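You operate a simulated robot arm through the tools that you are given. There is no shell and no other tool. Be economical: measure what you need, move in short steps, check, and stop when the job is done.

Carry out the task below with a simulated robot arm. There is one attempt and no reset: what you move stays moved.

Task
Clean the disc on the setting its holder names.
Fine: one whole run in the disc cleaner; leave it in with the lid on.

Only the result counts: the job must be done as asked and must still hold three seconds after the hand-in. Knocking over, shifting, dropping, spilling or breaking anything else fails it. A push-on lid holds only when it is set on centred and level and pressed home; a screw cap is set on level and turned clockwise until tight.

Robot
A 7-joint arm with a two-finger parallel gripper, hanging from a carriage that runs on a gantry, over the field with the corners [-1278, 2279], [-1277, -21], [3, -20], [2, 2280] (x, y) and turns from -393 to 295 degrees about z. Base frame: it is fixed where the carriage stands at the start and does not move with it; the origin is on the floor, on the carriage's upright axis, x ahead of it, y to its left, z up; the surface under the hand at the start is at about z = 860. Readings come in mm, degrees, newtons and seconds.
With the tool pointing down near the work surface it reaches from about 360 to 740 mm from the robot's upright axis, wherever it stands. Its first joint turns from -143.0 to 143.0 degrees. Places, roughly: disc well [700, -400, 900]; round mat [400, -400, 900]; well of the disc cleaner [700, -400, 900]. Payload 1.57 kg.
The tool frame sits at the grasp point between the pads (the TCP): z along the fingers, y along the line on which they close. The tips reach 30 mm beyond it. Largest opening 110 mm; finger width 24, thickness 12; the body of the gripper, 48 by 112 mm, starts 78 mm behind the TCP.
Orientation is that of the tool frame in the base frame, as a unit quaternion [x, y, z, w]. With the fingers straight down and closing along the base's y, the tool's x points along the base's -x, its y along +y and its z along -z.

Tools
- The arm moves only by the tool servo_tool. Its argument "increments" is a list of rows, each an object of numbers (a shift or turn left out is 0, a gripper value left out holds the last): "dx", "dy", "dz": the shift along the base's x, y, z in units of 500 mm (1.0 is 500 mm); "rx", "ry", "rz": the turn, a rotation vector about the base's x, y, z in units of 90 degrees (1.0 is 90 degrees); "claw": the gripper command, from -1 (fully open) to 1 (shut), values between in proportion. In form: [{"dx": .., "dy": .., "dz": .., "rx": .., "ry": .., "rz": .., "claw": ..}, ...]. A call has 1 to 8 rows; each row is the pose to reach, as a shift and turn from the pose commanded when the call began. A call with a number of a shift or a turn outside -1 to 1 is refused whole. Each row takes 0.2 s and may step no farther than 50 mm and 8.6 degrees from the row before; otherwise, or with a gripper value out of range, the whole call is refused. A pose out of reach is approached as far as the arm can. The call stops where the force on the tool passes 40 N (or 10 N more than at its start, if that is more) or the arm is blocked; 0.2 s more then pass. Each finger travels about 45 mm/s and halts on what it meets, pressing with about 28 N; the grip force reading is that of the motor and also rises with nothing between the fingers. The clock runs only during rows and for 0.2 s after the last one: add rows that repeat a pose to give the fingers time. The reply holds the time, the measured pose of the TCP, the force on the tool along the base axes, the opening and the grip force, in the units named above and with some noise, with the torque about the TCP (base axes, N m) and any sound that the robot's microphone picked up.
- Cameras (640 x 400 px; columns grow to the right, rows downward): "scene" is now at [276, -31.3, 1794]; the picture's right is [-0.55, -0.83, 0.00], its down [-0.74, 0.49, -0.46] and it looks along [0.38, -0.25, -0.89] (base axes); focal length 274 px, centre (320, 200). "wrist" rides on the gripper at [70, 16, -141] in the tool frame; the picture's right is [-0.23, 0.97, 0.00], its down [-0.86, -0.20, -0.48] and it looks along [-0.47, -0.11, 0.88] (tool axes); focal length 222 px, centre (320, 200). There is no depth. A picture from a camera that has moved, and an enlarged one, comes with that camera's place and axes in the base frame and with its lens. The place of the scene camera against the robot may be out by one fixed shift of up to 12 mm in any direction.
- grab_frame(camera): a new picture of that camera. It takes no simulated time.
- slide_trunk(by): slides the trunk up (or, below 0, down) by that many mm; the arm and the scene camera ride with it, the base frame stays. It gives what a move gives, with no picture.
- drive_base(legs): drives the robot by 1 to 6 legs, each [ahead, left, turn to the left] in mm, mm and degrees, along the robot's own axes; the way and the turn of a leg run together, so that a leg with both is an arc; at most 1500 mm and 180 degrees a leg. The arm and the cameras ride along, it lands a little off, and it stops where it bumps. It keeps to its track: a leg is cut to what the track allows. It gives what a move gives.
- turn_head(pan, tilt): turns the head with the scene camera to pan (to the left, within 155 degrees either way) and tilt (down, from -29 to 69), counted from straight ahead of the robot. It gives what a move gives.
- zoom(camera, box): a new picture of the part [left, top, right, bottom] of that camera's present view, enlarged. It takes no simulated time.
- job_done(): hands the job in; it is judged then, once.

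Work in short steps. Places have to be worked out from the pictures, the camera data and where the tool is seen: move nearer, look again, correct. Check each grasp and each placing, and mend what went wrong. You have 120 turns and 78 pictures in all, those below and enlarged ones among them. Open the gripper and draw the arm clear of the work before you hand the job in, unless the task says otherwise; then end with one line.

The tools are called after "Emit:" by a JSON object that holds its "api" and its "payload". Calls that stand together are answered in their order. servo_tool: Moves the arm, as the interface text tells. Its arguments: {"type":"object","properties":{"increments":{"type":"array"}},"required":["increments"]} The other tools are called the same way: slide_trunk (by) slides the trunk up or down; drive_base (legs) drives the base; turn_head (pan, tilt) turns the head that bears the scene camera; grab_frame (camera) takes a picture; zoom (camera, box) takes an enlarged picture of a part of a camera's view; job_done () hands the job in.

At the start:

```text
t: 0.0
ee_pos: [489.0, -438.3, 999.2]
tcp_rot: [0.0, 1.0, 0.0, 0.0]
force: [0.2, 0.9, 0.7]
torque: [0.0, 0.0, 0.03]
width: 109.7
grasp_force: 0.0
trunk travel left (down, up): [-475.0, 120.0]
robot x, y, heading: [1.5, 1.9, 0.0]
head pan, tilt: [-33.5, 62.7]
```

scene: 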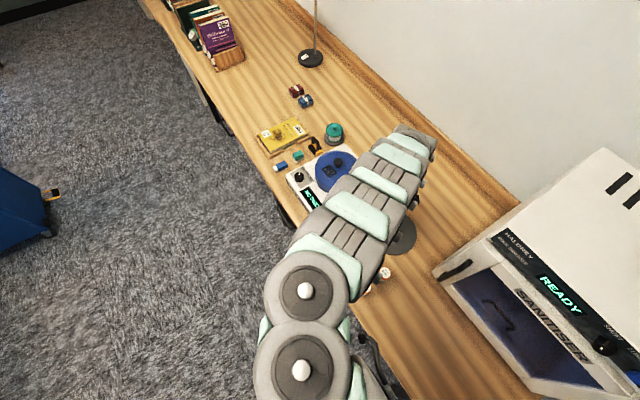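
wrist: 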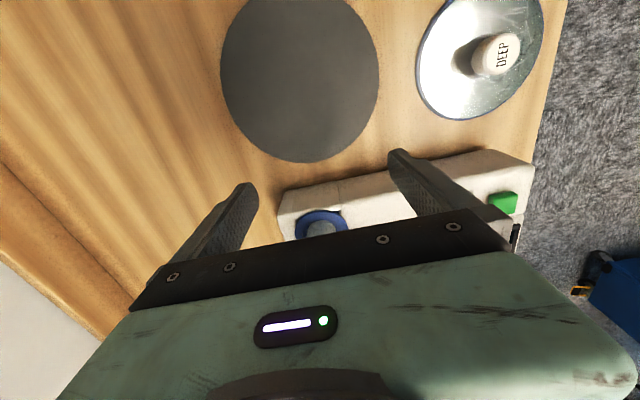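

The wrist view shows a silver disc with a knob labelled DEEP, a dark mat and a white machine. I look closer with both cameras.

Emit:
{"api": "zoom", "payload": {"camera": "wrist", "box": [380, 0, 580, 125]}}

Emit:
{"api": "zoom", "payload": {"camera": "scene", "box": [240, 100, 440, 300]}}

```text
3.20 times, centred on (480, 62) of wrist
camera zoom: at [419.3, -421.3, 1141.5], right [0.23, 0.97, 0.0], down [0.86, -0.2, 0.48], along [0.47, -0.11, -0.88], focal length 711 px, centre (-192, 640)
```

zoom: 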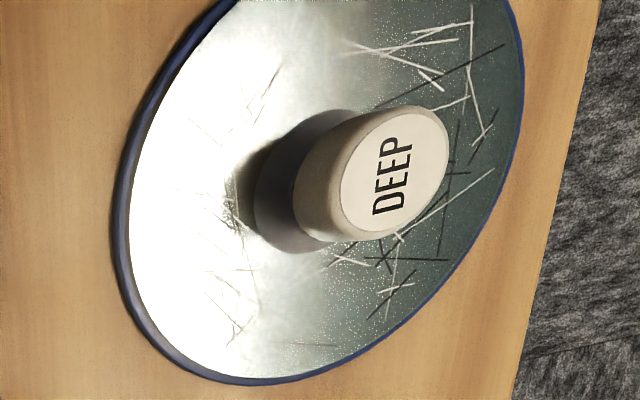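

```text
2.00 times, centred on (340, 200) of scene
camera zoom: at [276.0, -31.3, 1794.0], right [-0.55, -0.83, 0.0], down [-0.74, 0.49, -0.46], along [0.38, -0.25, -0.89], focal length 548 px, centre (280, 200)
```

zoom: 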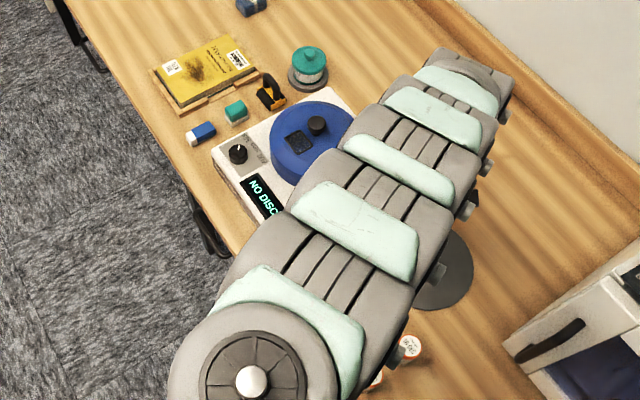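

The holder names DEEP. The arm hides the machine from the scene camera, so I lift and swing the hand to the left side.

Emit:
{"api": "servo_tool", "payload": {"increments": [{"dz": 0.1}, {"dz": 0.2}, {"dz": 0.2, "dy": 0.1}, {"dz": 0.2, "dy": 0.2}, {"dz": 0.2, "dy": 0.3}, {"dz": 0.2, "dy": 0.4}, {"dz": 0.2, "dy": 0.5}, {"dz": 0.2, "dy": 0.6}]}}

Emit:
{"api": "grab_frame", "payload": {"camera": "scene"}}

Emit:
{"api": "grab_frame", "payload": {"camera": "wrist"}}

```text
t: 1.8
ee_pos: [608.3, -180.6, 1003.2]
tcp_rot: [0.0, 1.0, 0.0, 0.0]
force: [-0.4, -1.5, -0.7]
torque: [0.04, 0.0, 0.02]
width: 109.9
grasp_force: 0.1
out of reach, approached as far as the arm can: row 2, 3, 4, 5, 6, 7, 8
trunk travel left (down, up): [-475.0, 120.0]
robot x, y, heading: [-0.3, 2.0, -0.0]
head pan, tilt: [-33.5, 62.7]
```

```text
73 pictures are left
camera scene: at [276.1, -31.3, 1794.0], right [-0.55, -0.83, 0.0], down [-0.74, 0.49, -0.46], along [0.38, -0.25, -0.89], focal length 274 px, centre (320, 200)
```

scene: 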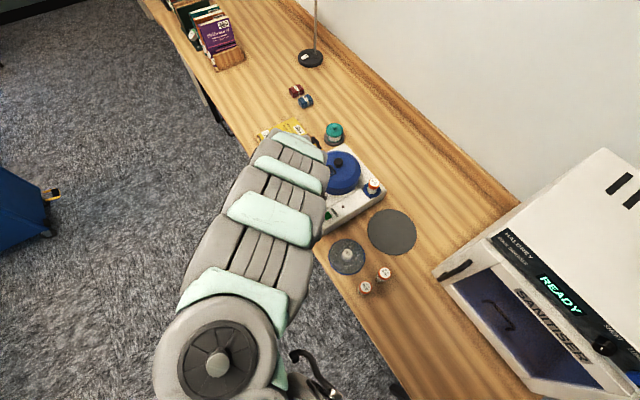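

```text
72 pictures are left
camera wrist: at [540.4, -164.6, 1144.4], right [0.23, 0.97, 0.0], down [0.86, -0.2, 0.48], along [0.46, -0.11, -0.88], focal length 222 px, centre (320, 200)
```

wrist: 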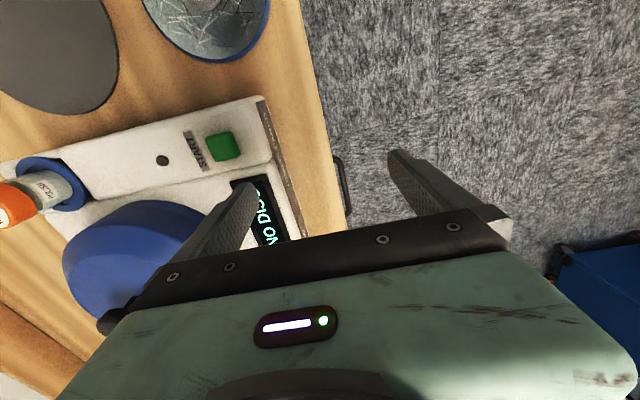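

The raise hit the reach limit. I zoom on the machine and the small bottles.

Emit:
{"api": "zoom", "payload": {"camera": "scene", "box": [310, 140, 430, 215]}}

Emit:
{"api": "zoom", "payload": {"camera": "scene", "box": [320, 225, 416, 300]}}

Emit:
{"api": "zoom", "payload": {"camera": "wrist", "box": [0, 90, 320, 290]}}

```text
5.33 times, centred on (370, 178) of scene
camera zoom: at [276.1, -31.3, 1794.0], right [-0.55, -0.83, 0.0], down [-0.74, 0.49, -0.46], along [0.38, -0.25, -0.89], focal length 1461 px, centre (53, 320)
```

zoom: 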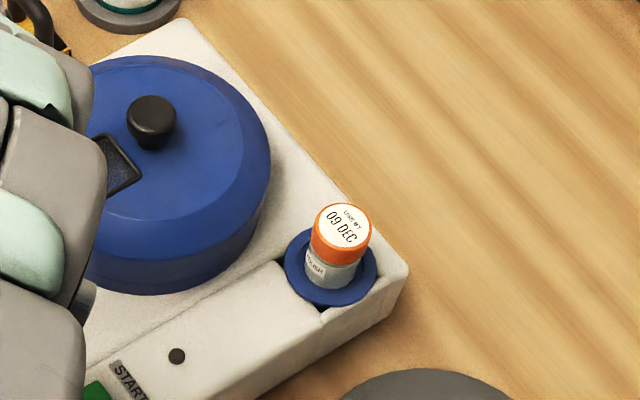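

```text
5.33 times, centred on (368, 262) of scene
camera zoom: at [276.1, -31.3, 1794.0], right [-0.55, -0.83, 0.0], down [-0.74, 0.49, -0.46], along [0.38, -0.25, -0.89], focal length 1461 px, centre (64, -133)
```

zoom: 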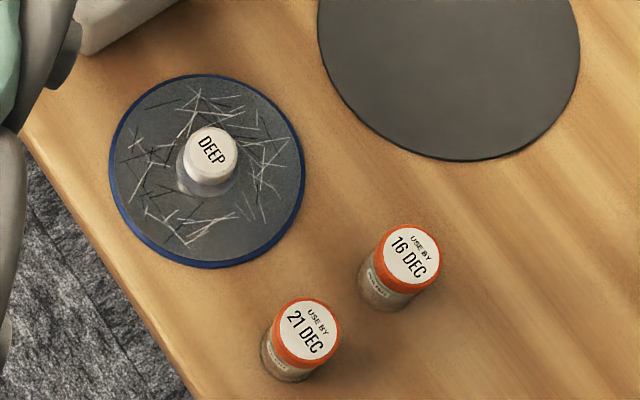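

```text
2.00 times, centred on (160, 190) of wrist
camera zoom: at [540.4, -164.6, 1144.4], right [0.23, 0.97, 0.0], down [0.86, -0.2, 0.48], along [0.46, -0.11, -0.88], focal length 444 px, centre (640, 220)
```

zoom: 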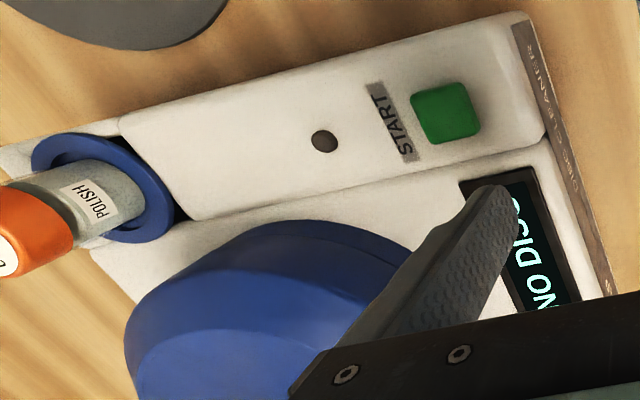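

The cleaner holds a POLISH bottle (use by 09 DEC); two more bottles (16 and 21 DEC) stand near the disc. I move the arm further left to expose the dial and display, then look for a current date.

Emit:
{"api": "servo_tool", "payload": {"increments": [{"dz": -0.1, "dy": 0.05}, {"dz": -0.15, "dy": 0.1}, {"dz": -0.15, "dy": 0.2}, {"dz": -0.15, "dy": 0.3}, {"dz": -0.15, "dy": 0.4}, {"dz": -0.15, "dy": 0.5}]}}

Emit:
{"api": "grab_frame", "payload": {"camera": "scene"}}

Emit:
{"api": "zoom", "payload": {"camera": "scene", "box": [250, 110, 410, 230]}}

```text
refused: row 1 steps farther than a row can; nothing moved
```

```text
68 pictures are left
camera scene: at [276.1, -31.3, 1794.0], right [-0.55, -0.83, 0.0], down [-0.74, 0.49, -0.46], along [0.38, -0.25, -0.89], focal length 274 px, centre (320, 200)
```

scene: 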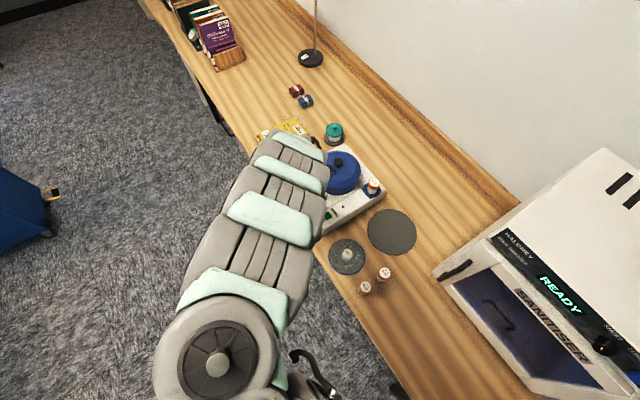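

```text
3.33 times, centred on (330, 170) of scene
camera zoom: at [276.1, -31.3, 1794.0], right [-0.55, -0.83, 0.0], down [-0.74, 0.49, -0.46], along [0.38, -0.25, -0.89], focal length 913 px, centre (287, 300)
```

zoom: 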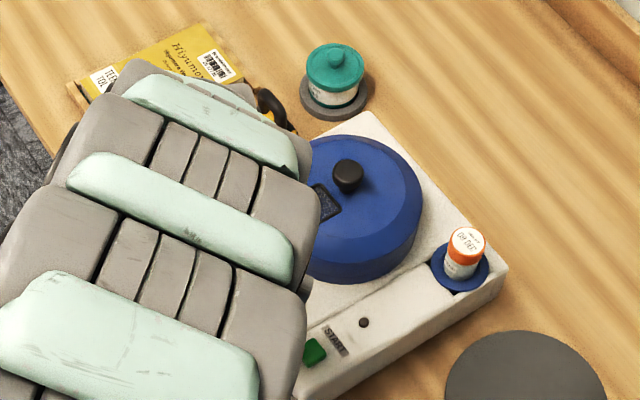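

The first row was too long; I repeat it in smaller steps.

Emit:
{"api": "servo_tool", "payload": {"increments": [{"dz": -0.08}, {"dz": -0.15}, {"dz": -0.15, "dy": 0.09}, {"dz": -0.15, "dy": 0.18}, {"dz": -0.15, "dy": 0.27}, {"dz": -0.15, "dy": 0.36}, {"dz": -0.15, "dy": 0.45}, {"dz": -0.15, "dy": 0.54}]}}

```text
t: 2.3
ee_pos: [612.5, -188.0, 967.6]
tcp_rot: [0.001, 1.0, 0.0, -0.002]
force: [-17.2, -3.8, 51.8]
torque: [-3.1, 0.06, -0.94]
width: 110.0
grasp_force: 0.0
trunk travel left (down, up): [-475.0, 120.0]
robot x, y, heading: [-0.8, 1.7, 0.0]
head pan, tilt: [-33.5, 62.7]
stopped in row 2: the force on the tool passed its limit at 233 N (the readings are from after the stop); the commanded pose is now the measured one
```

It pressed on something (probably the machine edge). I back straight up and look.

Emit:
{"api": "servo_tool", "payload": {"increments": [{"dz": 0.02}, {"dz": 0.05}]}}

Emit:
{"api": "grab_frame", "payload": {"camera": "wrist"}}

```text
t: 2.9
ee_pos: [609.1, -184.4, 988.5]
tcp_rot: [0.001, 1.0, 0.001, -0.005]
force: [0.1, -0.5, -1.4]
torque: [0.03, -0.01, 0.04]
width: 109.8
grasp_force: 0.0
trunk travel left (down, up): [-475.0, 120.0]
robot x, y, heading: [0.8, -2.4, -0.2]
head pan, tilt: [-33.5, 62.7]
```

```text
66 pictures are left
camera wrist: at [541.1, -167.6, 1131.6], right [0.23, 0.97, 0.0], down [0.86, -0.2, 0.47], along [0.46, -0.11, -0.88], focal length 222 px, centre (320, 200)
```

wrist: 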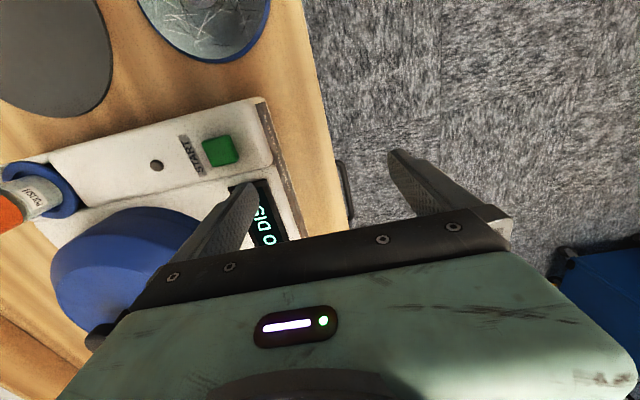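

The machine appears unmoved; its top is around z≈935 near the display. I swing left at this height.

Emit:
{"api": "servo_tool", "payload": {"increments": [{"dy": 0.09}, {"dy": 0.18}, {"dy": 0.27, "dx": -0.05}, {"dy": 0.36, "dx": -0.1}, {"dy": 0.45, "dx": -0.15}, {"dy": 0.54, "dx": -0.15}]}}

Emit:
{"api": "grab_frame", "payload": {"camera": "scene"}}

```text
refused: row 3 steps farther than a row can; nothing moved
```

```text
65 pictures are left
camera scene: at [275.6, -31.2, 1793.8], right [-0.55, -0.83, 0.0], down [-0.74, 0.49, -0.46], along [0.38, -0.25, -0.89], focal length 274 px, centre (320, 200)
```

scene: 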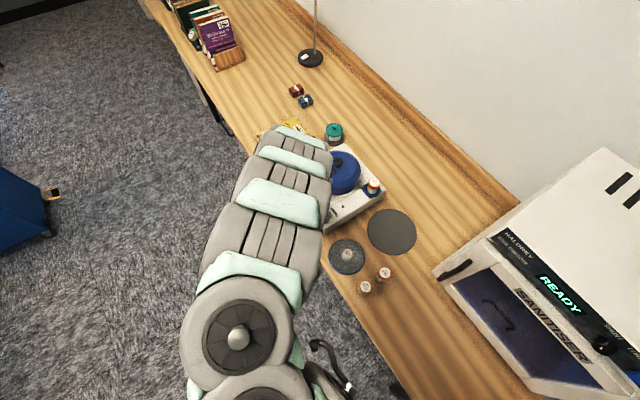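

Nothing shifted in the scene. I swing left with legal steps.

Emit:
{"api": "servo_tool", "payload": {"increments": [{"dy": 0.09}, {"dy": 0.18}, {"dy": 0.26, "dx": -0.05}, {"dy": 0.34, "dx": -0.1}, {"dy": 0.42, "dx": -0.15}, {"dy": 0.5, "dx": -0.15}]}}

```text
t: 4.3
ee_pos: [621.6, 75.8, 986.8]
tcp_rot: [0.002, 1.0, 0.0, -0.004]
force: [0.1, -0.6, -0.3]
torque: [0.09, 0.02, 0.0]
width: 110.3
grasp_force: 0.0
out of reach, approached as far as the arm can: row 2, 3, 4, 5, 6
trunk travel left (down, up): [-475.0, 120.0]
robot x, y, heading: [-0.5, -1.9, 0.0]
head pan, tilt: [-33.5, 62.7]
```

The arm's inner reach limits here; raising the trunk should help. First see the now-exposed machine.

Emit:
{"api": "zoom", "payload": {"camera": "scene", "box": [240, 100, 400, 220]}}

Emit:
{"api": "zoom", "payload": {"camera": "scene", "box": [280, 160, 344, 210]}}

```text
3.33 times, centred on (320, 160) of scene
camera zoom: at [275.5, -31.3, 1794.0], right [-0.55, -0.83, 0.0], down [-0.74, 0.49, -0.46], along [0.38, -0.25, -0.89], focal length 913 px, centre (320, 333)
```

zoom: 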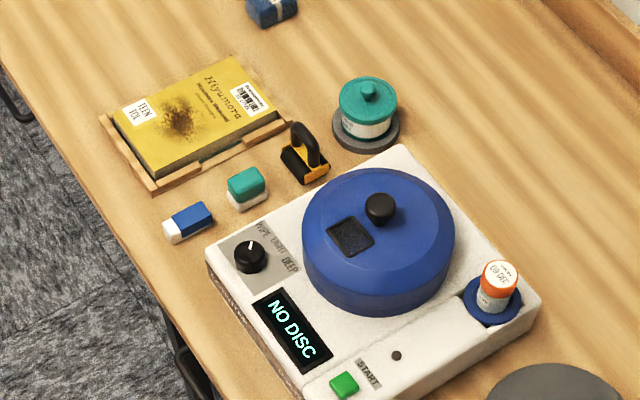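

```text
8.00 times, centred on (312, 185) of scene
camera zoom: at [275.5, -31.3, 1794.0], right [-0.55, -0.83, 0.0], down [-0.74, 0.49, -0.46], along [0.38, -0.25, -0.89], focal length 2192 px, centre (384, 320)
```

zoom: 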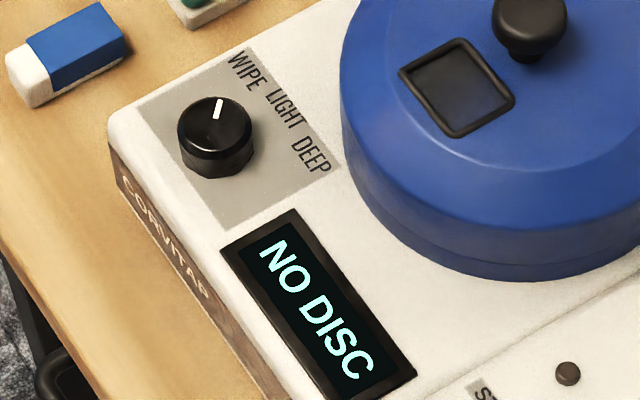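

The dial stands at WIPE and must go to DEEP. I check the surroundings for a date: turn the head around.

Emit:
{"api": "turn_head", "payload": {"pan": -60, "tilt": 20}}

Emit:
{"api": "grab_frame", "payload": {"camera": "scene"}}

Emit:
{"api": "turn_head", "payload": {"pan": 0, "tilt": 25}}

Emit:
{"api": "grab_frame", "payload": {"camera": "scene"}}

Emit:
{"api": "turn_head", "payload": {"pan": -120, "tilt": 25}}

Emit:
{"api": "grab_frame", "payload": {"camera": "scene"}}

```text
t: 5.4
ee_pos: [621.9, 75.7, 986.6]
tcp_rot: [0.001, 1.0, 0.0, -0.004]
force: [0.1, 0.5, 0.0]
torque: [0.02, 0.0, 0.0]
width: 110.0
grasp_force: 0.1
trunk travel left (down, up): [-475.0, 120.0]
robot x, y, heading: [0.3, -0.6, -0.0]
head pan, tilt: [-60.0, 20.0]
```

```text
62 pictures are left
camera scene: at [269.2, -76.8, 1855.2], right [-0.87, -0.5, 0.0], down [-0.17, 0.3, -0.94], along [0.47, -0.81, -0.34], focal length 274 px, centre (320, 200)
```

scene: 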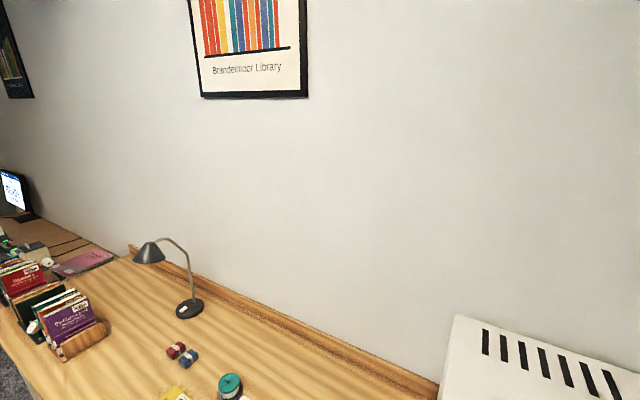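

```text
t: 6.7
ee_pos: [621.9, 75.4, 987.4]
tcp_rot: [0.0, 1.0, 0.001, -0.004]
force: [-0.4, -0.1, 0.2]
torque: [0.01, 0.0, 0.03]
width: 110.1
grasp_force: 0.0
trunk travel left (down, up): [-475.0, 120.0]
robot x, y, heading: [-1.0, 1.3, -0.1]
head pan, tilt: [0.0, 25.0]
```

```text
61 pictures are left
camera scene: at [314.7, 3.7, 1847.2], right [0.0, -1.0, 0.0], down [-0.42, 0.0, -0.91], along [0.91, 0.0, -0.42], focal length 274 px, centre (320, 200)
```

scene: 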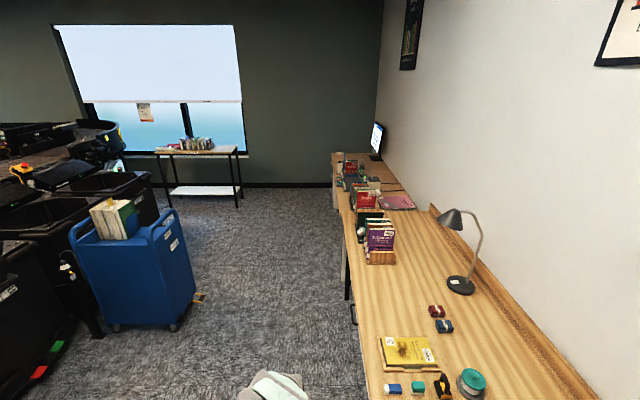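

```text
t: 8.7
ee_pos: [621.0, 74.6, 986.7]
tcp_rot: [0.002, 1.0, 0.001, -0.004]
force: [-0.4, 0.1, 0.7]
torque: [0.0, 0.0, 0.0]
width: 110.2
grasp_force: 0.0
trunk travel left (down, up): [-475.0, 120.0]
robot x, y, heading: [0.3, -0.0, -0.0]
head pan, tilt: [-120.0, 25.0]
```

```text
60 pictures are left
camera scene: at [176.6, -76.0, 1847.2], right [-0.87, 0.5, 0.0], down [0.21, 0.37, -0.91], along [-0.45, -0.79, -0.42], focal length 274 px, centre (320, 200)
```

scene: 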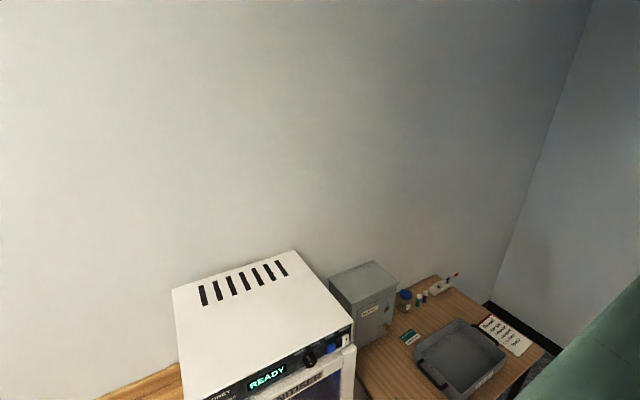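

A written paper lies by a tray on the right; I zoom on it, and on the monitor at the far left.

Emit:
{"api": "zoom", "payload": {"camera": "scene", "box": [380, 260, 540, 360]}}

Emit:
{"api": "turn_head", "payload": {"pan": -30, "tilt": 25}}

Emit:
{"api": "zoom", "payload": {"camera": "scene", "box": [130, 80, 290, 180]}}

```text
4.00 times, centred on (460, 310) of scene
camera zoom: at [176.6, -76.0, 1847.2], right [-0.87, 0.5, 0.0], down [0.21, 0.37, -0.91], along [-0.45, -0.79, -0.42], focal length 1096 px, centre (-240, -240)
```

zoom: 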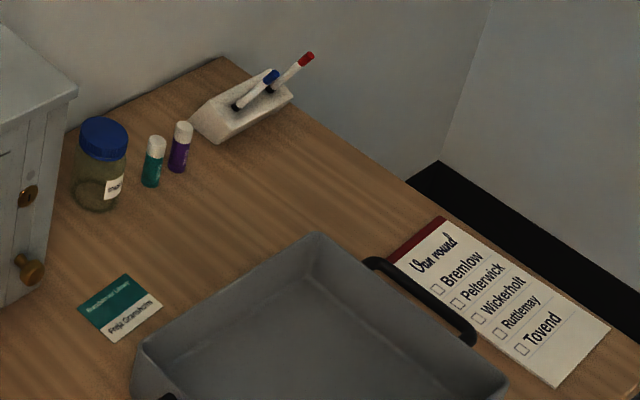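

```text
t: 10.3
ee_pos: [621.0, 75.2, 987.2]
tcp_rot: [0.001, 1.0, 0.001, -0.003]
force: [0.5, 0.1, 0.7]
torque: [-0.03, -0.01, 0.02]
width: 110.0
grasp_force: 0.1
trunk travel left (down, up): [-475.0, 120.0]
robot x, y, heading: [-1.5, -3.5, 0.1]
head pan, tilt: [-30.0, 25.0]
```

```text
4.00 times, centred on (210, 130) of scene
camera zoom: at [302.4, -42.3, 1847.2], right [-0.5, -0.87, 0.0], down [-0.37, 0.21, -0.91], along [0.78, -0.45, -0.42], focal length 1096 px, centre (760, 480)
```

zoom: 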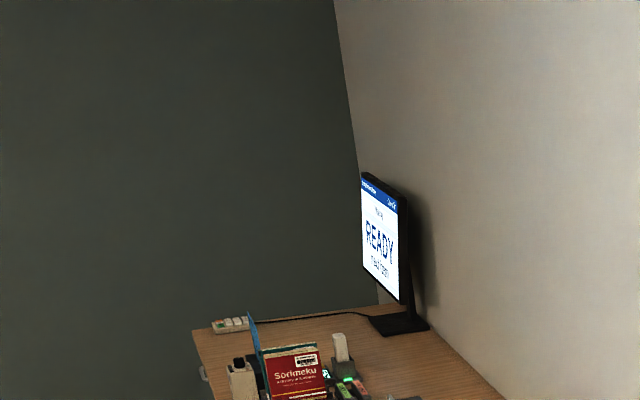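

The monitor header has small text at its right, maybe a date. I zoom more.

Emit:
{"api": "zoom", "payload": {"camera": "scene", "box": [217, 120, 237, 134]}}

```text
16.00 times, centred on (227, 127) of scene
camera zoom: at [302.4, -42.3, 1847.2], right [-0.5, -0.87, 0.0], down [-0.37, 0.21, -0.91], along [0.78, -0.45, -0.42], focal length 4384 px, centre (1808, 1368)
```

zoom: 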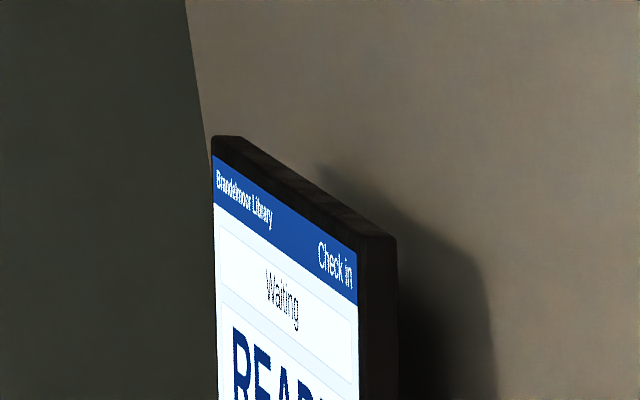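

No date on it. I check the notice at the window and the left/back of the room quickly.

Emit:
{"api": "turn_head", "payload": {"pan": 30, "tilt": 15}}

Emit:
{"api": "grab_frame", "payload": {"camera": "scene"}}

Emit:
{"api": "turn_head", "payload": {"pan": 110, "tilt": 15}}

Emit:
{"api": "grab_frame", "payload": {"camera": "scene"}}

Emit:
{"api": "turn_head", "payload": {"pan": -33.5, "tilt": 62.7}}

Emit:
{"api": "zoom", "payload": {"camera": "scene", "box": [350, 255, 398, 300]}}

Emit:
{"api": "zoom", "payload": {"camera": "scene", "box": [350, 170, 390, 200]}}

```text
t: 11.6
ee_pos: [622.3, 75.3, 986.8]
tcp_rot: [0.0, 1.0, 0.001, -0.004]
force: [0.1, 0.4, -0.1]
torque: [0.04, -0.02, -0.02]
width: 110.2
grasp_force: 0.1
trunk travel left (down, up): [-475.0, 120.0]
robot x, y, heading: [0.6, 3.4, -0.1]
head pan, tilt: [30.0, 15.0]
```

```text
56 pictures are left
camera scene: at [303.6, 50.4, 1863.4], right [0.5, -0.87, 0.0], down [-0.22, -0.13, -0.97], along [0.84, 0.48, -0.26], focal length 274 px, centre (320, 200)
```

scene: 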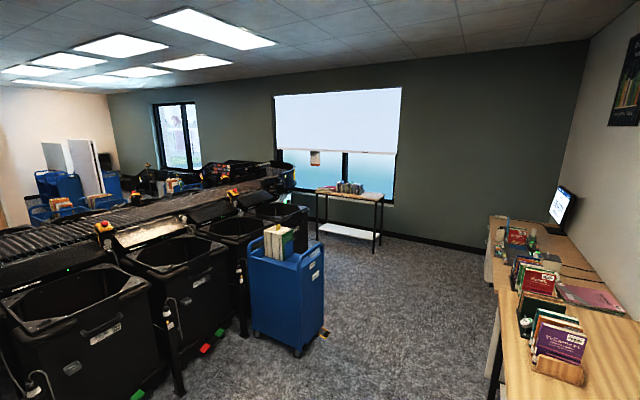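

```text
t: 13.2
ee_pos: [622.4, 75.0, 986.3]
tcp_rot: [0.0, 1.0, 0.001, -0.004]
force: [-0.3, -0.4, -0.2]
torque: [0.02, -0.05, -0.01]
width: 110.0
grasp_force: 0.0
trunk travel left (down, up): [-475.0, 120.0]
robot x, y, heading: [1.3, -4.3, 0.0]
head pan, tilt: [110.0, 15.0]
```

```text
55 pictures are left
camera scene: at [190.8, 91.6, 1863.4], right [0.94, 0.34, 0.0], down [0.09, -0.24, -0.97], along [-0.33, 0.91, -0.26], focal length 274 px, centre (320, 200)
```

scene: 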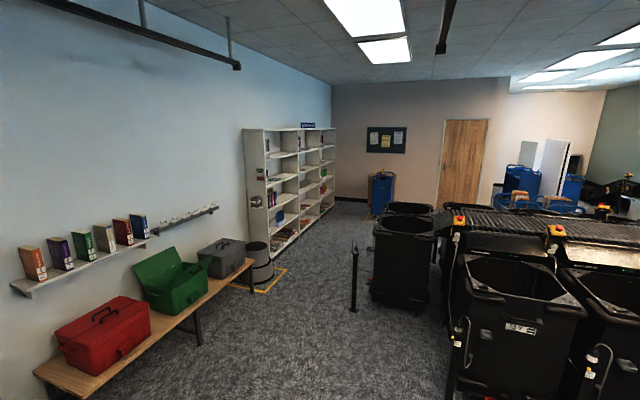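

```text
t: 15.4
ee_pos: [622.3, 74.8, 987.6]
tcp_rot: [0.001, 1.0, 0.001, -0.005]
force: [-0.1, -0.5, -0.2]
torque: [0.0, 0.01, -0.03]
width: 109.9
grasp_force: 0.0
trunk travel left (down, up): [-475.0, 120.0]
robot x, y, heading: [-3.0, 1.1, -0.0]
head pan, tilt: [-33.5, 62.7]
```

```text
8.89 times, centred on (374, 278) of scene
camera zoom: at [275.6, -31.2, 1794.1], right [-0.55, -0.83, 0.0], down [-0.74, 0.49, -0.46], along [0.38, -0.25, -0.89], focal length 2435 px, centre (-160, -489)
```

zoom: 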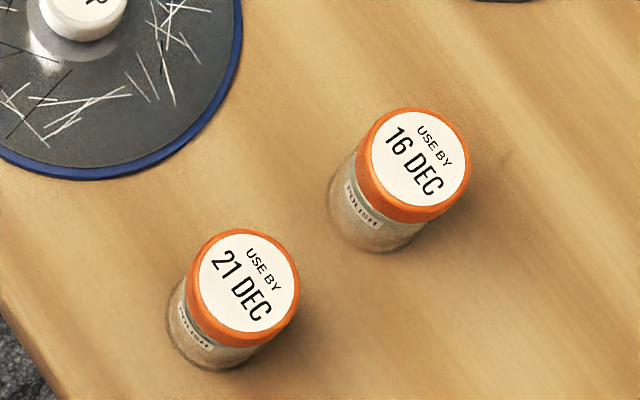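

```text
13.33 times, centred on (370, 185) of scene
camera zoom: at [275.6, -31.2, 1794.1], right [-0.55, -0.83, 0.0], down [-0.74, 0.49, -0.46], along [0.38, -0.25, -0.89], focal length 3653 px, centre (-347, 400)
```

zoom: 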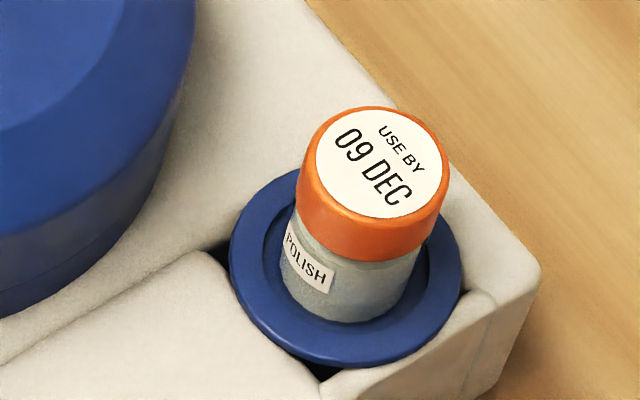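

All three bottles are POLISH; I'll rely on the machine's display. By triangulation: START ≈ (577,-263,~935), lid knob ≈ (698,-383,~1010), dial ≈ (761,-259) — far out. I test the outer reach by moving out and up.

Emit:
{"api": "servo_tool", "payload": {"increments": [{"dx": 0.08}, {"dx": 0.16}, {"dx": 0.2, "dz": 0.08}, {"dx": 0.2, "dz": 0.16}, {"dx": 0.2, "dz": 0.24}]}}

```text
t: 16.6
ee_pos: [723.4, 69.5, 1107.5]
tcp_rot: [0.003, 1.0, 0.0, -0.004]
force: [-0.9, -2.3, -0.4]
torque: [0.18, -0.03, 0.01]
width: 110.1
grasp_force: 0.0
trunk travel left (down, up): [-475.0, 120.0]
robot x, y, heading: [-1.6, -0.1, -0.4]
head pan, tilt: [-33.5, 62.7]
```

Reach is fine out there. I swing over toward the lid at z≈1107 (tips at 1077, clear of the lid knob).

Emit:
{"api": "servo_tool", "payload": {"increments": [{"dy": -0.095}, {"dy": -0.19}, {"dy": -0.285}, {"dy": -0.38}, {"dy": -0.475}, {"dy": -0.57}, {"dy": -0.665}, {"dy": -0.76}]}}

Emit:
{"api": "grab_frame", "payload": {"camera": "wrist"}}

```text
t: 18.4
ee_pos: [724.4, -308.5, 1110.5]
tcp_rot: [0.0, 1.0, 0.0, -0.003]
force: [-0.4, -0.9, -0.1]
torque: [0.06, -0.02, 0.01]
width: 110.0
grasp_force: 0.0
trunk travel left (down, up): [-475.0, 120.0]
robot x, y, heading: [-2.8, -0.5, 0.0]
head pan, tilt: [-33.5, 62.7]
```

```text
52 pictures are left
camera wrist: at [654.9, -292.8, 1251.9], right [0.23, 0.97, 0.0], down [0.86, -0.2, 0.47], along [0.46, -0.11, -0.88], focal length 222 px, centre (320, 200)
```

wrist: 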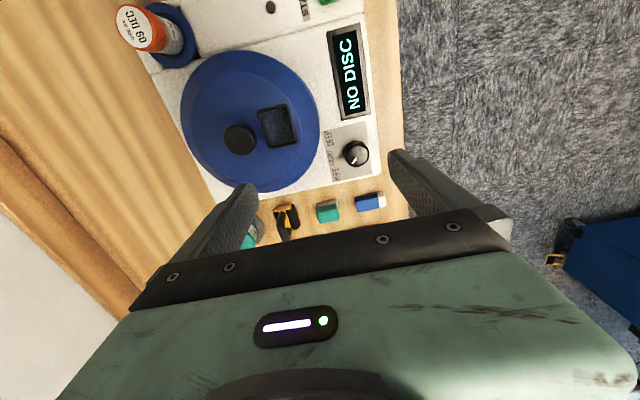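

Knob is at about (690,-397). I move over it and look again from nearer.

Emit:
{"api": "servo_tool", "payload": {"increments": [{"dx": -0.035, "dy": -0.09}, {"dx": -0.069, "dy": -0.177}, {"dx": -0.069, "dy": -0.177}]}}

Emit:
{"api": "grab_frame", "payload": {"camera": "wrist"}}

```text
t: 19.2
ee_pos: [686.1, -377.1, 1110.2]
tcp_rot: [0.001, 1.0, 0.001, -0.004]
force: [-0.2, -0.2, 0.7]
torque: [0.02, 0.0, 0.0]
width: 110.1
grasp_force: 0.0
out of reach, approached as far as the arm can: row 1, 2, 3
trunk travel left (down, up): [-475.0, 120.0]
robot x, y, heading: [-2.9, -1.2, -0.0]
head pan, tilt: [-33.5, 62.7]
```

```text
51 pictures are left
camera wrist: at [617.0, -360.9, 1253.1], right [0.23, 0.97, 0.0], down [0.86, -0.2, 0.47], along [0.46, -0.11, -0.88], focal length 222 px, centre (320, 200)
```

wrist: 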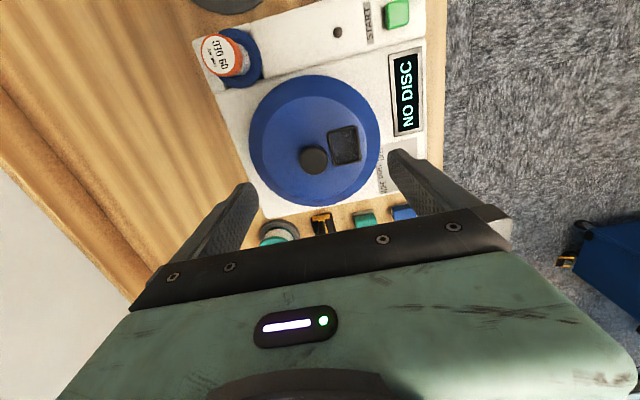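

Triangulated knob top ≈ (684,-384,1030), dial ≈ (753,-266,950). I'm at the outer reach limit (r≈783), so I drive as close as the track allows and lower the trunk in steps.

Emit:
{"api": "drive_base", "payload": {"legs": [[3, -21, 0]]}}

Emit:
{"api": "slide_trunk", "payload": {"by": -40}}

Emit:
{"api": "servo_tool", "payload": {"increments": [{"dz": 0.08, "dx": 0.02}, {"dz": 0.16, "dx": 0.06}, {"dz": 0.16, "dx": 0.06}]}}

```text
t: 20.0
ee_pos: [686.3, -397.4, 1112.1]
tcp_rot: [0.002, 1.0, 0.001, -0.005]
force: [0.0, -0.2, -0.1]
torque: [0.02, 0.01, 0.01]
width: 109.6
grasp_force: 0.0
trunk travel left (down, up): [-475.0, 120.0]
robot x, y, heading: [-0.7, -24.0, 0.1]
head pan, tilt: [-33.5, 62.7]
```

```text
t: 20.9
ee_pos: [687.1, -397.1, 1070.5]
tcp_rot: [0.001, 1.0, 0.001, -0.004]
force: [-0.2, -0.5, 0.4]
torque: [0.0, 0.02, 0.03]
width: 109.7
grasp_force: 0.1
trunk travel left (down, up): [-435.0, 160.0]
robot x, y, heading: [1.2, -18.7, -0.2]
head pan, tilt: [-33.5, 62.7]
```

```text
t: 21.6
ee_pos: [699.0, -388.2, 1144.7]
tcp_rot: [0.001, 1.0, 0.001, -0.005]
force: [-0.2, 0.2, -0.4]
torque: [0.01, -0.03, 0.01]
width: 109.6
grasp_force: 0.0
out of reach, approached as far as the arm can: row 1, 2, 3
trunk travel left (down, up): [-435.0, 160.0]
robot x, y, heading: [-1.5, -20.8, 0.1]
head pan, tilt: [-33.5, 62.7]
```

Reach grows slowly as the trunk lowers. I continue lowering in safe increments.

Emit:
{"api": "slide_trunk", "payload": {"by": -70}}

Emit:
{"api": "servo_tool", "payload": {"increments": [{"dz": 0.08}, {"dz": 0.16}, {"dz": 0.2}]}}

Emit:
{"api": "slide_trunk", "payload": {"by": -90}}

```text
t: 22.7
ee_pos: [700.0, -387.3, 1075.8]
tcp_rot: [0.001, 1.0, 0.001, -0.005]
force: [0.1, 0.4, 0.5]
torque: [0.01, 0.0, 0.01]
width: 109.9
grasp_force: 0.0
trunk travel left (down, up): [-365.0, 230.0]
robot x, y, heading: [0.4, -21.2, -0.2]
head pan, tilt: [-33.5, 62.7]
```

```text
t: 23.5
ee_pos: [698.0, -387.1, 1175.7]
tcp_rot: [0.001, 1.0, 0.0, -0.005]
force: [0.0, 0.0, 0.1]
torque: [-0.01, 0.03, 0.01]
width: 109.8
grasp_force: 0.0
trunk travel left (down, up): [-365.0, 230.0]
robot x, y, heading: [0.3, -18.4, -0.4]
head pan, tilt: [-33.5, 62.7]
```

```text
t: 24.8
ee_pos: [697.3, -387.4, 1085.1]
tcp_rot: [0.001, 1.0, 0.0, -0.005]
force: [-0.1, 0.1, -0.1]
torque: [0.02, 0.02, -0.03]
width: 110.4
grasp_force: 0.1
trunk travel left (down, up): [-275.0, 320.0]
robot x, y, heading: [0.6, -19.4, -0.1]
head pan, tilt: [-33.5, 62.7]
```

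Trunk is low enough. I move over the dial and view it.

Emit:
{"api": "servo_tool", "payload": {"increments": [{"dx": 0.035, "dy": 0.08}, {"dx": 0.07, "dy": 0.16}, {"dx": 0.11, "dy": 0.242}, {"dx": 0.11, "dy": 0.242}]}}

Emit:
{"api": "grab_frame", "payload": {"camera": "wrist"}}

```text
t: 25.8
ee_pos: [753.2, -267.1, 1085.0]
tcp_rot: [0.001, 1.0, 0.001, -0.003]
force: [-0.9, 0.4, -0.9]
torque: [-0.02, 0.03, 0.01]
width: 110.1
grasp_force: 0.1
trunk travel left (down, up): [-275.0, 320.0]
robot x, y, heading: [5.6, -18.4, -0.0]
head pan, tilt: [-33.5, 62.7]
```

```text
50 pictures are left
camera wrist: at [684.0, -249.6, 1227.7], right [0.23, 0.97, 0.0], down [0.86, -0.2, 0.47], along [0.46, -0.11, -0.88], focal length 222 px, centre (320, 200)
```

wrist: 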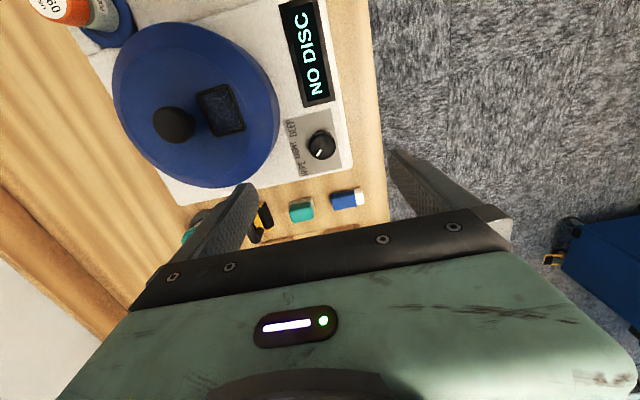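

The dial lies right under the tool axis with its top near z≈950. I zoom to read its pointer and marks, while narrowing the fingers.

Emit:
{"api": "zoom", "payload": {"camera": "wrist", "box": [270, 100, 366, 180]}}

Emit:
{"api": "servo_tool", "payload": {"increments": [{"claw": -0.1}, {"claw": -0.1, "dz": -0.08}, {"claw": -0.1, "dz": -0.16}, {"claw": -0.1, "dz": -0.18}]}}

Emit:
{"api": "grab_frame", "payload": {"camera": "wrist"}}

```text
5.00 times, centred on (318, 140) of wrist
camera zoom: at [684.0, -249.6, 1227.7], right [0.23, 0.97, 0.0], down [0.86, -0.2, 0.47], along [0.46, -0.11, -0.88], focal length 1111 px, centre (330, 500)
```

zoom: 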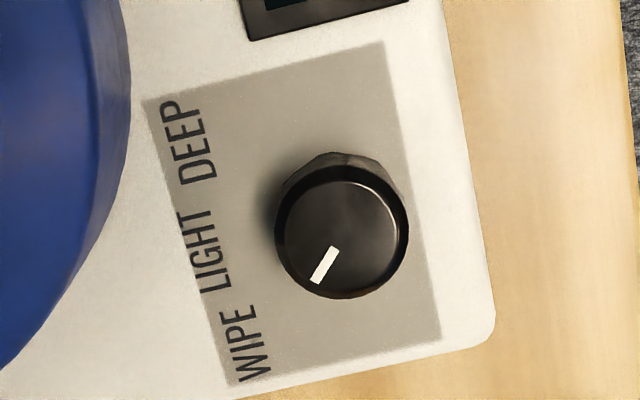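

```text
t: 26.8
ee_pos: [749.9, -265.8, 994.4]
tcp_rot: [0.001, 1.0, 0.0, -0.005]
force: [-0.2, 0.2, -0.2]
torque: [-0.01, 0.02, 0.01]
width: 60.4
grasp_force: 0.1
trunk travel left (down, up): [-275.0, 320.0]
robot x, y, heading: [-2.5, -22.6, 0.2]
head pan, tilt: [-33.5, 62.7]
```

```text
48 pictures are left
camera wrist: at [682.0, -249.6, 1136.3], right [0.23, 0.97, 0.0], down [0.86, -0.2, 0.47], along [0.46, -0.11, -0.88], focal length 222 px, centre (320, 200)
```

wrist: 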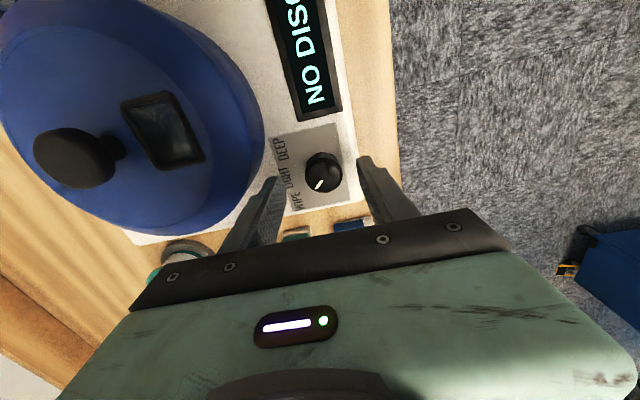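

Marks sit at −45° (WIPE), −90° (LIGHT), −135° (DEEP): I need a 90° clockwise turn. I descend gently around the dial and close.

Emit:
{"api": "servo_tool", "payload": {"increments": [{"dx": 0.006, "dy": 0.003, "dz": -0.015}, {"dx": 0.006, "dy": 0.003, "dz": -0.03}, {"dx": 0.006, "dy": 0.003, "dz": -0.04}, {"dx": 0.006, "dy": 0.003, "dz": -0.048}]}}

Emit:
{"api": "grab_frame", "payload": {"camera": "wrist"}}

```text
t: 27.8
ee_pos: [755.6, -263.6, 971.8]
tcp_rot: [0.002, 1.0, 0.001, -0.005]
force: [0.6, -0.4, 0.0]
torque: [0.01, 0.01, 0.04]
width: 60.5
grasp_force: 0.3
trunk travel left (down, up): [-275.0, 320.0]
robot x, y, heading: [0.5, -23.2, -0.1]
head pan, tilt: [-33.5, 62.7]
```

```text
47 pictures are left
camera wrist: at [686.3, -248.6, 1112.9], right [0.23, 0.97, 0.0], down [0.86, -0.2, 0.47], along [0.46, -0.11, -0.88], focal length 222 px, centre (320, 200)
```

wrist: 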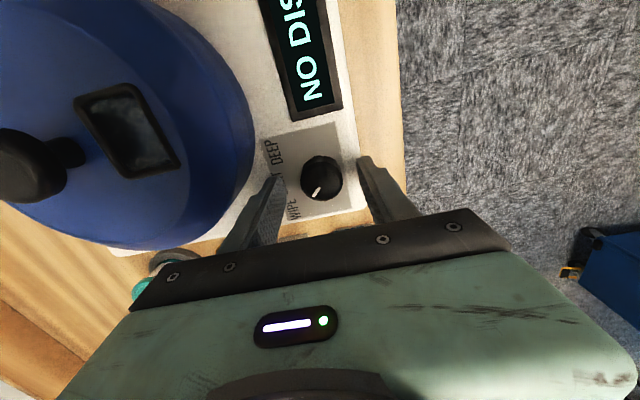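

The tips are about level with the dial face. I creep 8 mm lower and close on it.

Emit:
{"api": "servo_tool", "payload": {"increments": [{"dz": -0.005}, {"dz": -0.01}, {"dz": -0.016}, {"dz": -0.016, "claw": 1}, {"dz": -0.016, "claw": 1}, {"dz": -0.016, "claw": 1}, {"dz": -0.016, "claw": 1}]}}

Emit:
{"api": "grab_frame", "payload": {"camera": "wrist"}}

```text
t: 29.4
ee_pos: [757.9, -264.2, 965.3]
tcp_rot: [0.001, 1.0, 0.001, -0.004]
force: [-7.3, 6.7, 28.7]
torque: [-0.22, -0.42, 0.03]
width: 33.5
grasp_force: 35.7
trunk travel left (down, up): [-275.0, 320.0]
robot x, y, heading: [0.1, -22.6, -0.1]
head pan, tilt: [-33.5, 62.7]
```

```text
46 pictures are left
camera wrist: at [688.4, -247.5, 1107.0], right [0.23, 0.97, 0.0], down [0.86, -0.2, 0.47], along [0.46, -0.11, -0.88], focal length 222 px, centre (320, 200)
```

wrist: 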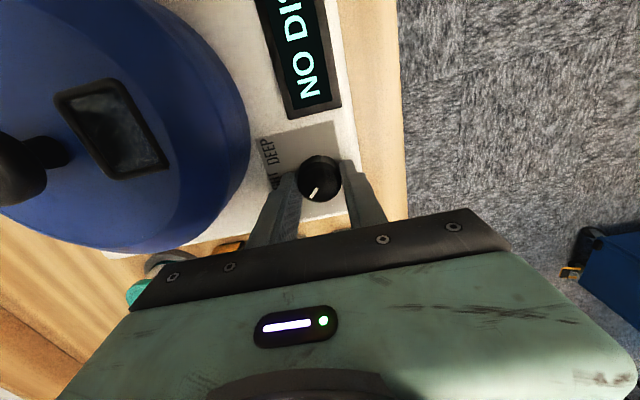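

The dial is gripped (33.5 mm). I ease off the panel by 2 mm and turn 90° clockwise in two calls.

Emit:
{"api": "servo_tool", "payload": {"increments": [{"dz": 0.004}, {"dz": 0.004, "rz": -0.08}, {"dz": 0.004, "rz": -0.16}, {"dz": 0.004, "rz": -0.24}, {"dz": 0.004, "rz": -0.32}, {"dz": 0.004, "rz": -0.4}, {"dz": 0.004, "rz": -0.48}]}}

Emit:
{"api": "grab_frame", "payload": {"camera": "wrist"}}

```text
t: 31.0
ee_pos: [756.6, -266.4, 964.5]
tcp_rot: [0.371, 0.929, 0.003, -0.002]
force: [9.7, 0.4, -3.2]
torque: [0.01, -0.6, -0.04]
width: 33.3
grasp_force: 41.4
trunk travel left (down, up): [-275.0, 320.0]
robot x, y, heading: [-0.8, -24.8, -0.2]
head pan, tilt: [-33.5, 62.7]
```

```text
45 pictures are left
camera wrist: at [717.7, -206.4, 1107.1], right [0.83, 0.55, 0.0], down [0.48, -0.74, 0.47], along [0.26, -0.39, -0.88], focal length 222 px, centre (320, 200)
```

wrist: 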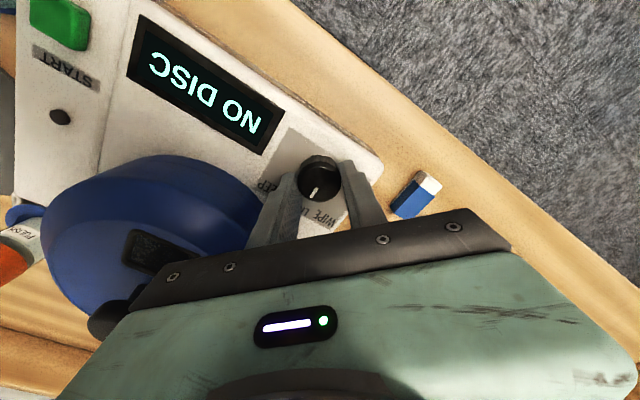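

The dial turns with the gripper. I continue to −90°.

Emit:
{"api": "servo_tool", "payload": {"increments": [{"rz": -0.09}, {"rz": -0.18}, {"rz": -0.27}, {"rz": -0.36}, {"rz": -0.45}, {"rz": -0.52}, {"rz": -0.52}]}}

Emit:
{"api": "zoom", "payload": {"camera": "wrist", "box": [220, 110, 420, 235]}}

```text
t: 32.6
ee_pos: [755.2, -265.6, 965.8]
tcp_rot: [0.708, 0.706, 0.003, -0.003]
force: [-2.5, -2.5, 10.4]
torque: [0.23, 0.22, 0.18]
width: 33.0
grasp_force: 41.4
trunk travel left (down, up): [-275.0, 320.0]
robot x, y, heading: [2.2, -18.9, -0.1]
head pan, tilt: [-33.5, 62.7]
```

```text
3.20 times, centred on (320, 172) of wrist
camera zoom: at [771.4, -197.5, 1107.2], right [0.97, -0.23, 0.0], down [-0.2, -0.86, 0.47], along [-0.11, -0.46, -0.88], focal length 711 px, centre (320, 288)
```

zoom: 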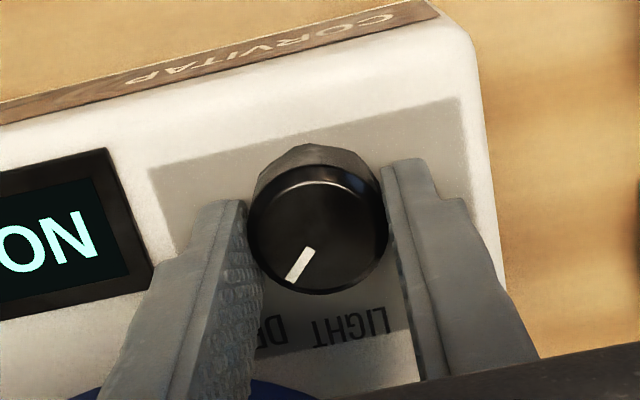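

The pointer now points towards DEEP. I release, lift straight up and check.

Emit:
{"api": "servo_tool", "payload": {"increments": [{"claw": -0.1}, {"claw": -0.1}, {"claw": -0.1}, {"claw": -0.1, "dz": 0.08}, {"claw": -0.1, "dz": 0.16}, {"claw": -0.1, "dz": 0.24}]}}

Emit:
{"api": "zoom", "payload": {"camera": "wrist", "box": [160, 60, 480, 260]}}

```text
t: 34.0
ee_pos: [755.3, -264.0, 1083.7]
tcp_rot: [0.707, 0.707, 0.004, -0.003]
force: [-0.2, -0.4, -0.8]
torque: [-0.03, -0.04, 0.0]
width: 60.4
grasp_force: 0.0
trunk travel left (down, up): [-275.0, 320.0]
robot x, y, heading: [-1.1, -21.8, -0.1]
head pan, tilt: [-33.5, 62.7]
```

```text
2.00 times, centred on (320, 160) of wrist
camera zoom: at [771.3, -195.6, 1226.4], right [0.97, -0.23, 0.0], down [-0.2, -0.86, 0.47], along [-0.11, -0.46, -0.88], focal length 444 px, centre (320, 280)
```

zoom: 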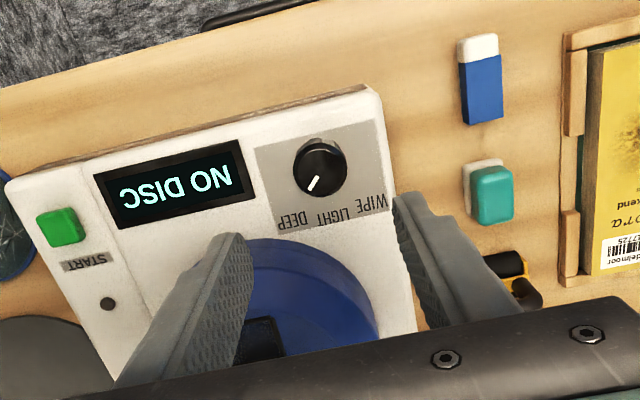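

The dial reads DEEP. Now to the lid knob: move over (684,-384) at this height and check.

Emit:
{"api": "servo_tool", "payload": {"increments": [{"dx": -0.045, "dy": -0.08}, {"dx": -0.09, "dy": -0.16}, {"dx": -0.142, "dy": -0.24}, {"dx": -0.142, "dy": -0.24}]}}

Emit:
{"api": "grab_frame", "payload": {"camera": "wrist"}}

```text
t: 35.0
ee_pos: [684.4, -384.7, 1084.1]
tcp_rot: [0.708, 0.707, 0.003, -0.003]
force: [-0.3, 0.4, -0.4]
torque: [0.0, 0.0, -0.01]
width: 60.3
grasp_force: 0.1
trunk travel left (down, up): [-275.0, 320.0]
robot x, y, heading: [-1.1, -21.2, 0.2]
head pan, tilt: [-33.5, 62.7]
```

```text
42 pictures are left
camera wrist: at [699.8, -316.7, 1225.8], right [0.97, -0.23, 0.0], down [-0.2, -0.86, 0.47], along [-0.11, -0.46, -0.88], focal length 222 px, centre (320, 200)
```

wrist: 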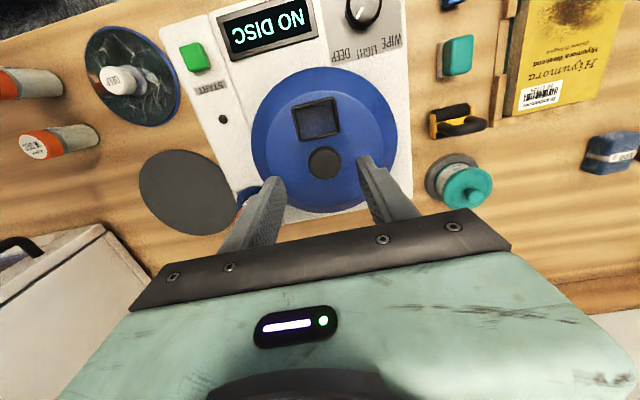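

Knob centre refined to ≈(688,-385,1020). I shift 3.5 mm in x and descend slowly.

Emit:
{"api": "servo_tool", "payload": {"increments": [{"dx": 0.007, "dz": -0.03}, {"dx": 0.007, "dz": -0.06}, {"dx": 0.007, "dz": -0.08}, {"dx": 0.007, "dz": -0.09}]}}

Emit:
{"api": "grab_frame", "payload": {"camera": "wrist"}}

```text
t: 36.0
ee_pos: [687.0, -384.1, 1039.5]
tcp_rot: [0.708, 0.707, 0.003, -0.002]
force: [0.3, -0.3, 0.5]
torque: [0.01, 0.01, -0.01]
width: 60.6
grasp_force: 0.0
trunk travel left (down, up): [-275.0, 320.0]
robot x, y, heading: [-0.4, -17.8, 0.2]
head pan, tilt: [-33.5, 62.7]
```

```text
41 pictures are left
camera wrist: at [703.3, -315.4, 1181.9], right [0.97, -0.23, 0.0], down [-0.2, -0.86, 0.47], along [-0.11, -0.46, -0.88], focal length 222 px, centre (320, 200)
```

wrist: 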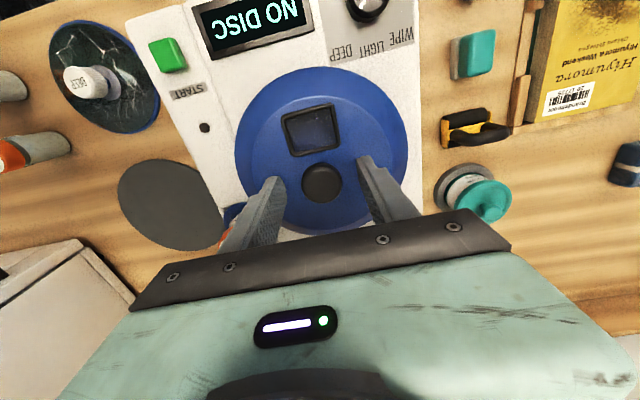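

Knob top is z≈1020. I creep 10 mm lower and close.

Emit:
{"api": "servo_tool", "payload": {"increments": [{"dz": -0.006}, {"dz": -0.012}, {"dz": -0.018}, {"dz": -0.022}, {"dz": -0.022, "claw": 1}, {"dz": -0.022, "claw": 1}, {"dz": -0.022, "claw": 1}, {"dz": -0.022, "claw": 1}]}}

Emit:
{"api": "zoom", "payload": {"camera": "wrist", "box": [220, 110, 420, 235]}}

```text
t: 37.8
ee_pos: [688.0, -384.4, 1027.5]
tcp_rot: [0.708, 0.706, 0.003, -0.003]
force: [0.0, 0.2, 0.6]
torque: [0.05, 0.02, 0.0]
width: 30.7
grasp_force: 27.6
trunk travel left (down, up): [-275.0, 320.0]
robot x, y, heading: [-0.3, -20.2, -0.0]
head pan, tilt: [-33.5, 62.7]
heard: snap
```

```text
3.20 times, centred on (320, 172) of wrist
camera zoom: at [704.3, -315.5, 1170.5], right [0.97, -0.23, 0.0], down [-0.2, -0.86, 0.47], along [-0.11, -0.46, -0.88], focal length 711 px, centre (320, 288)
```

zoom: 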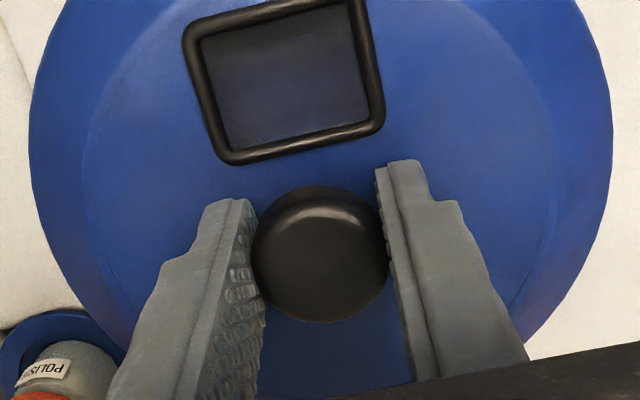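

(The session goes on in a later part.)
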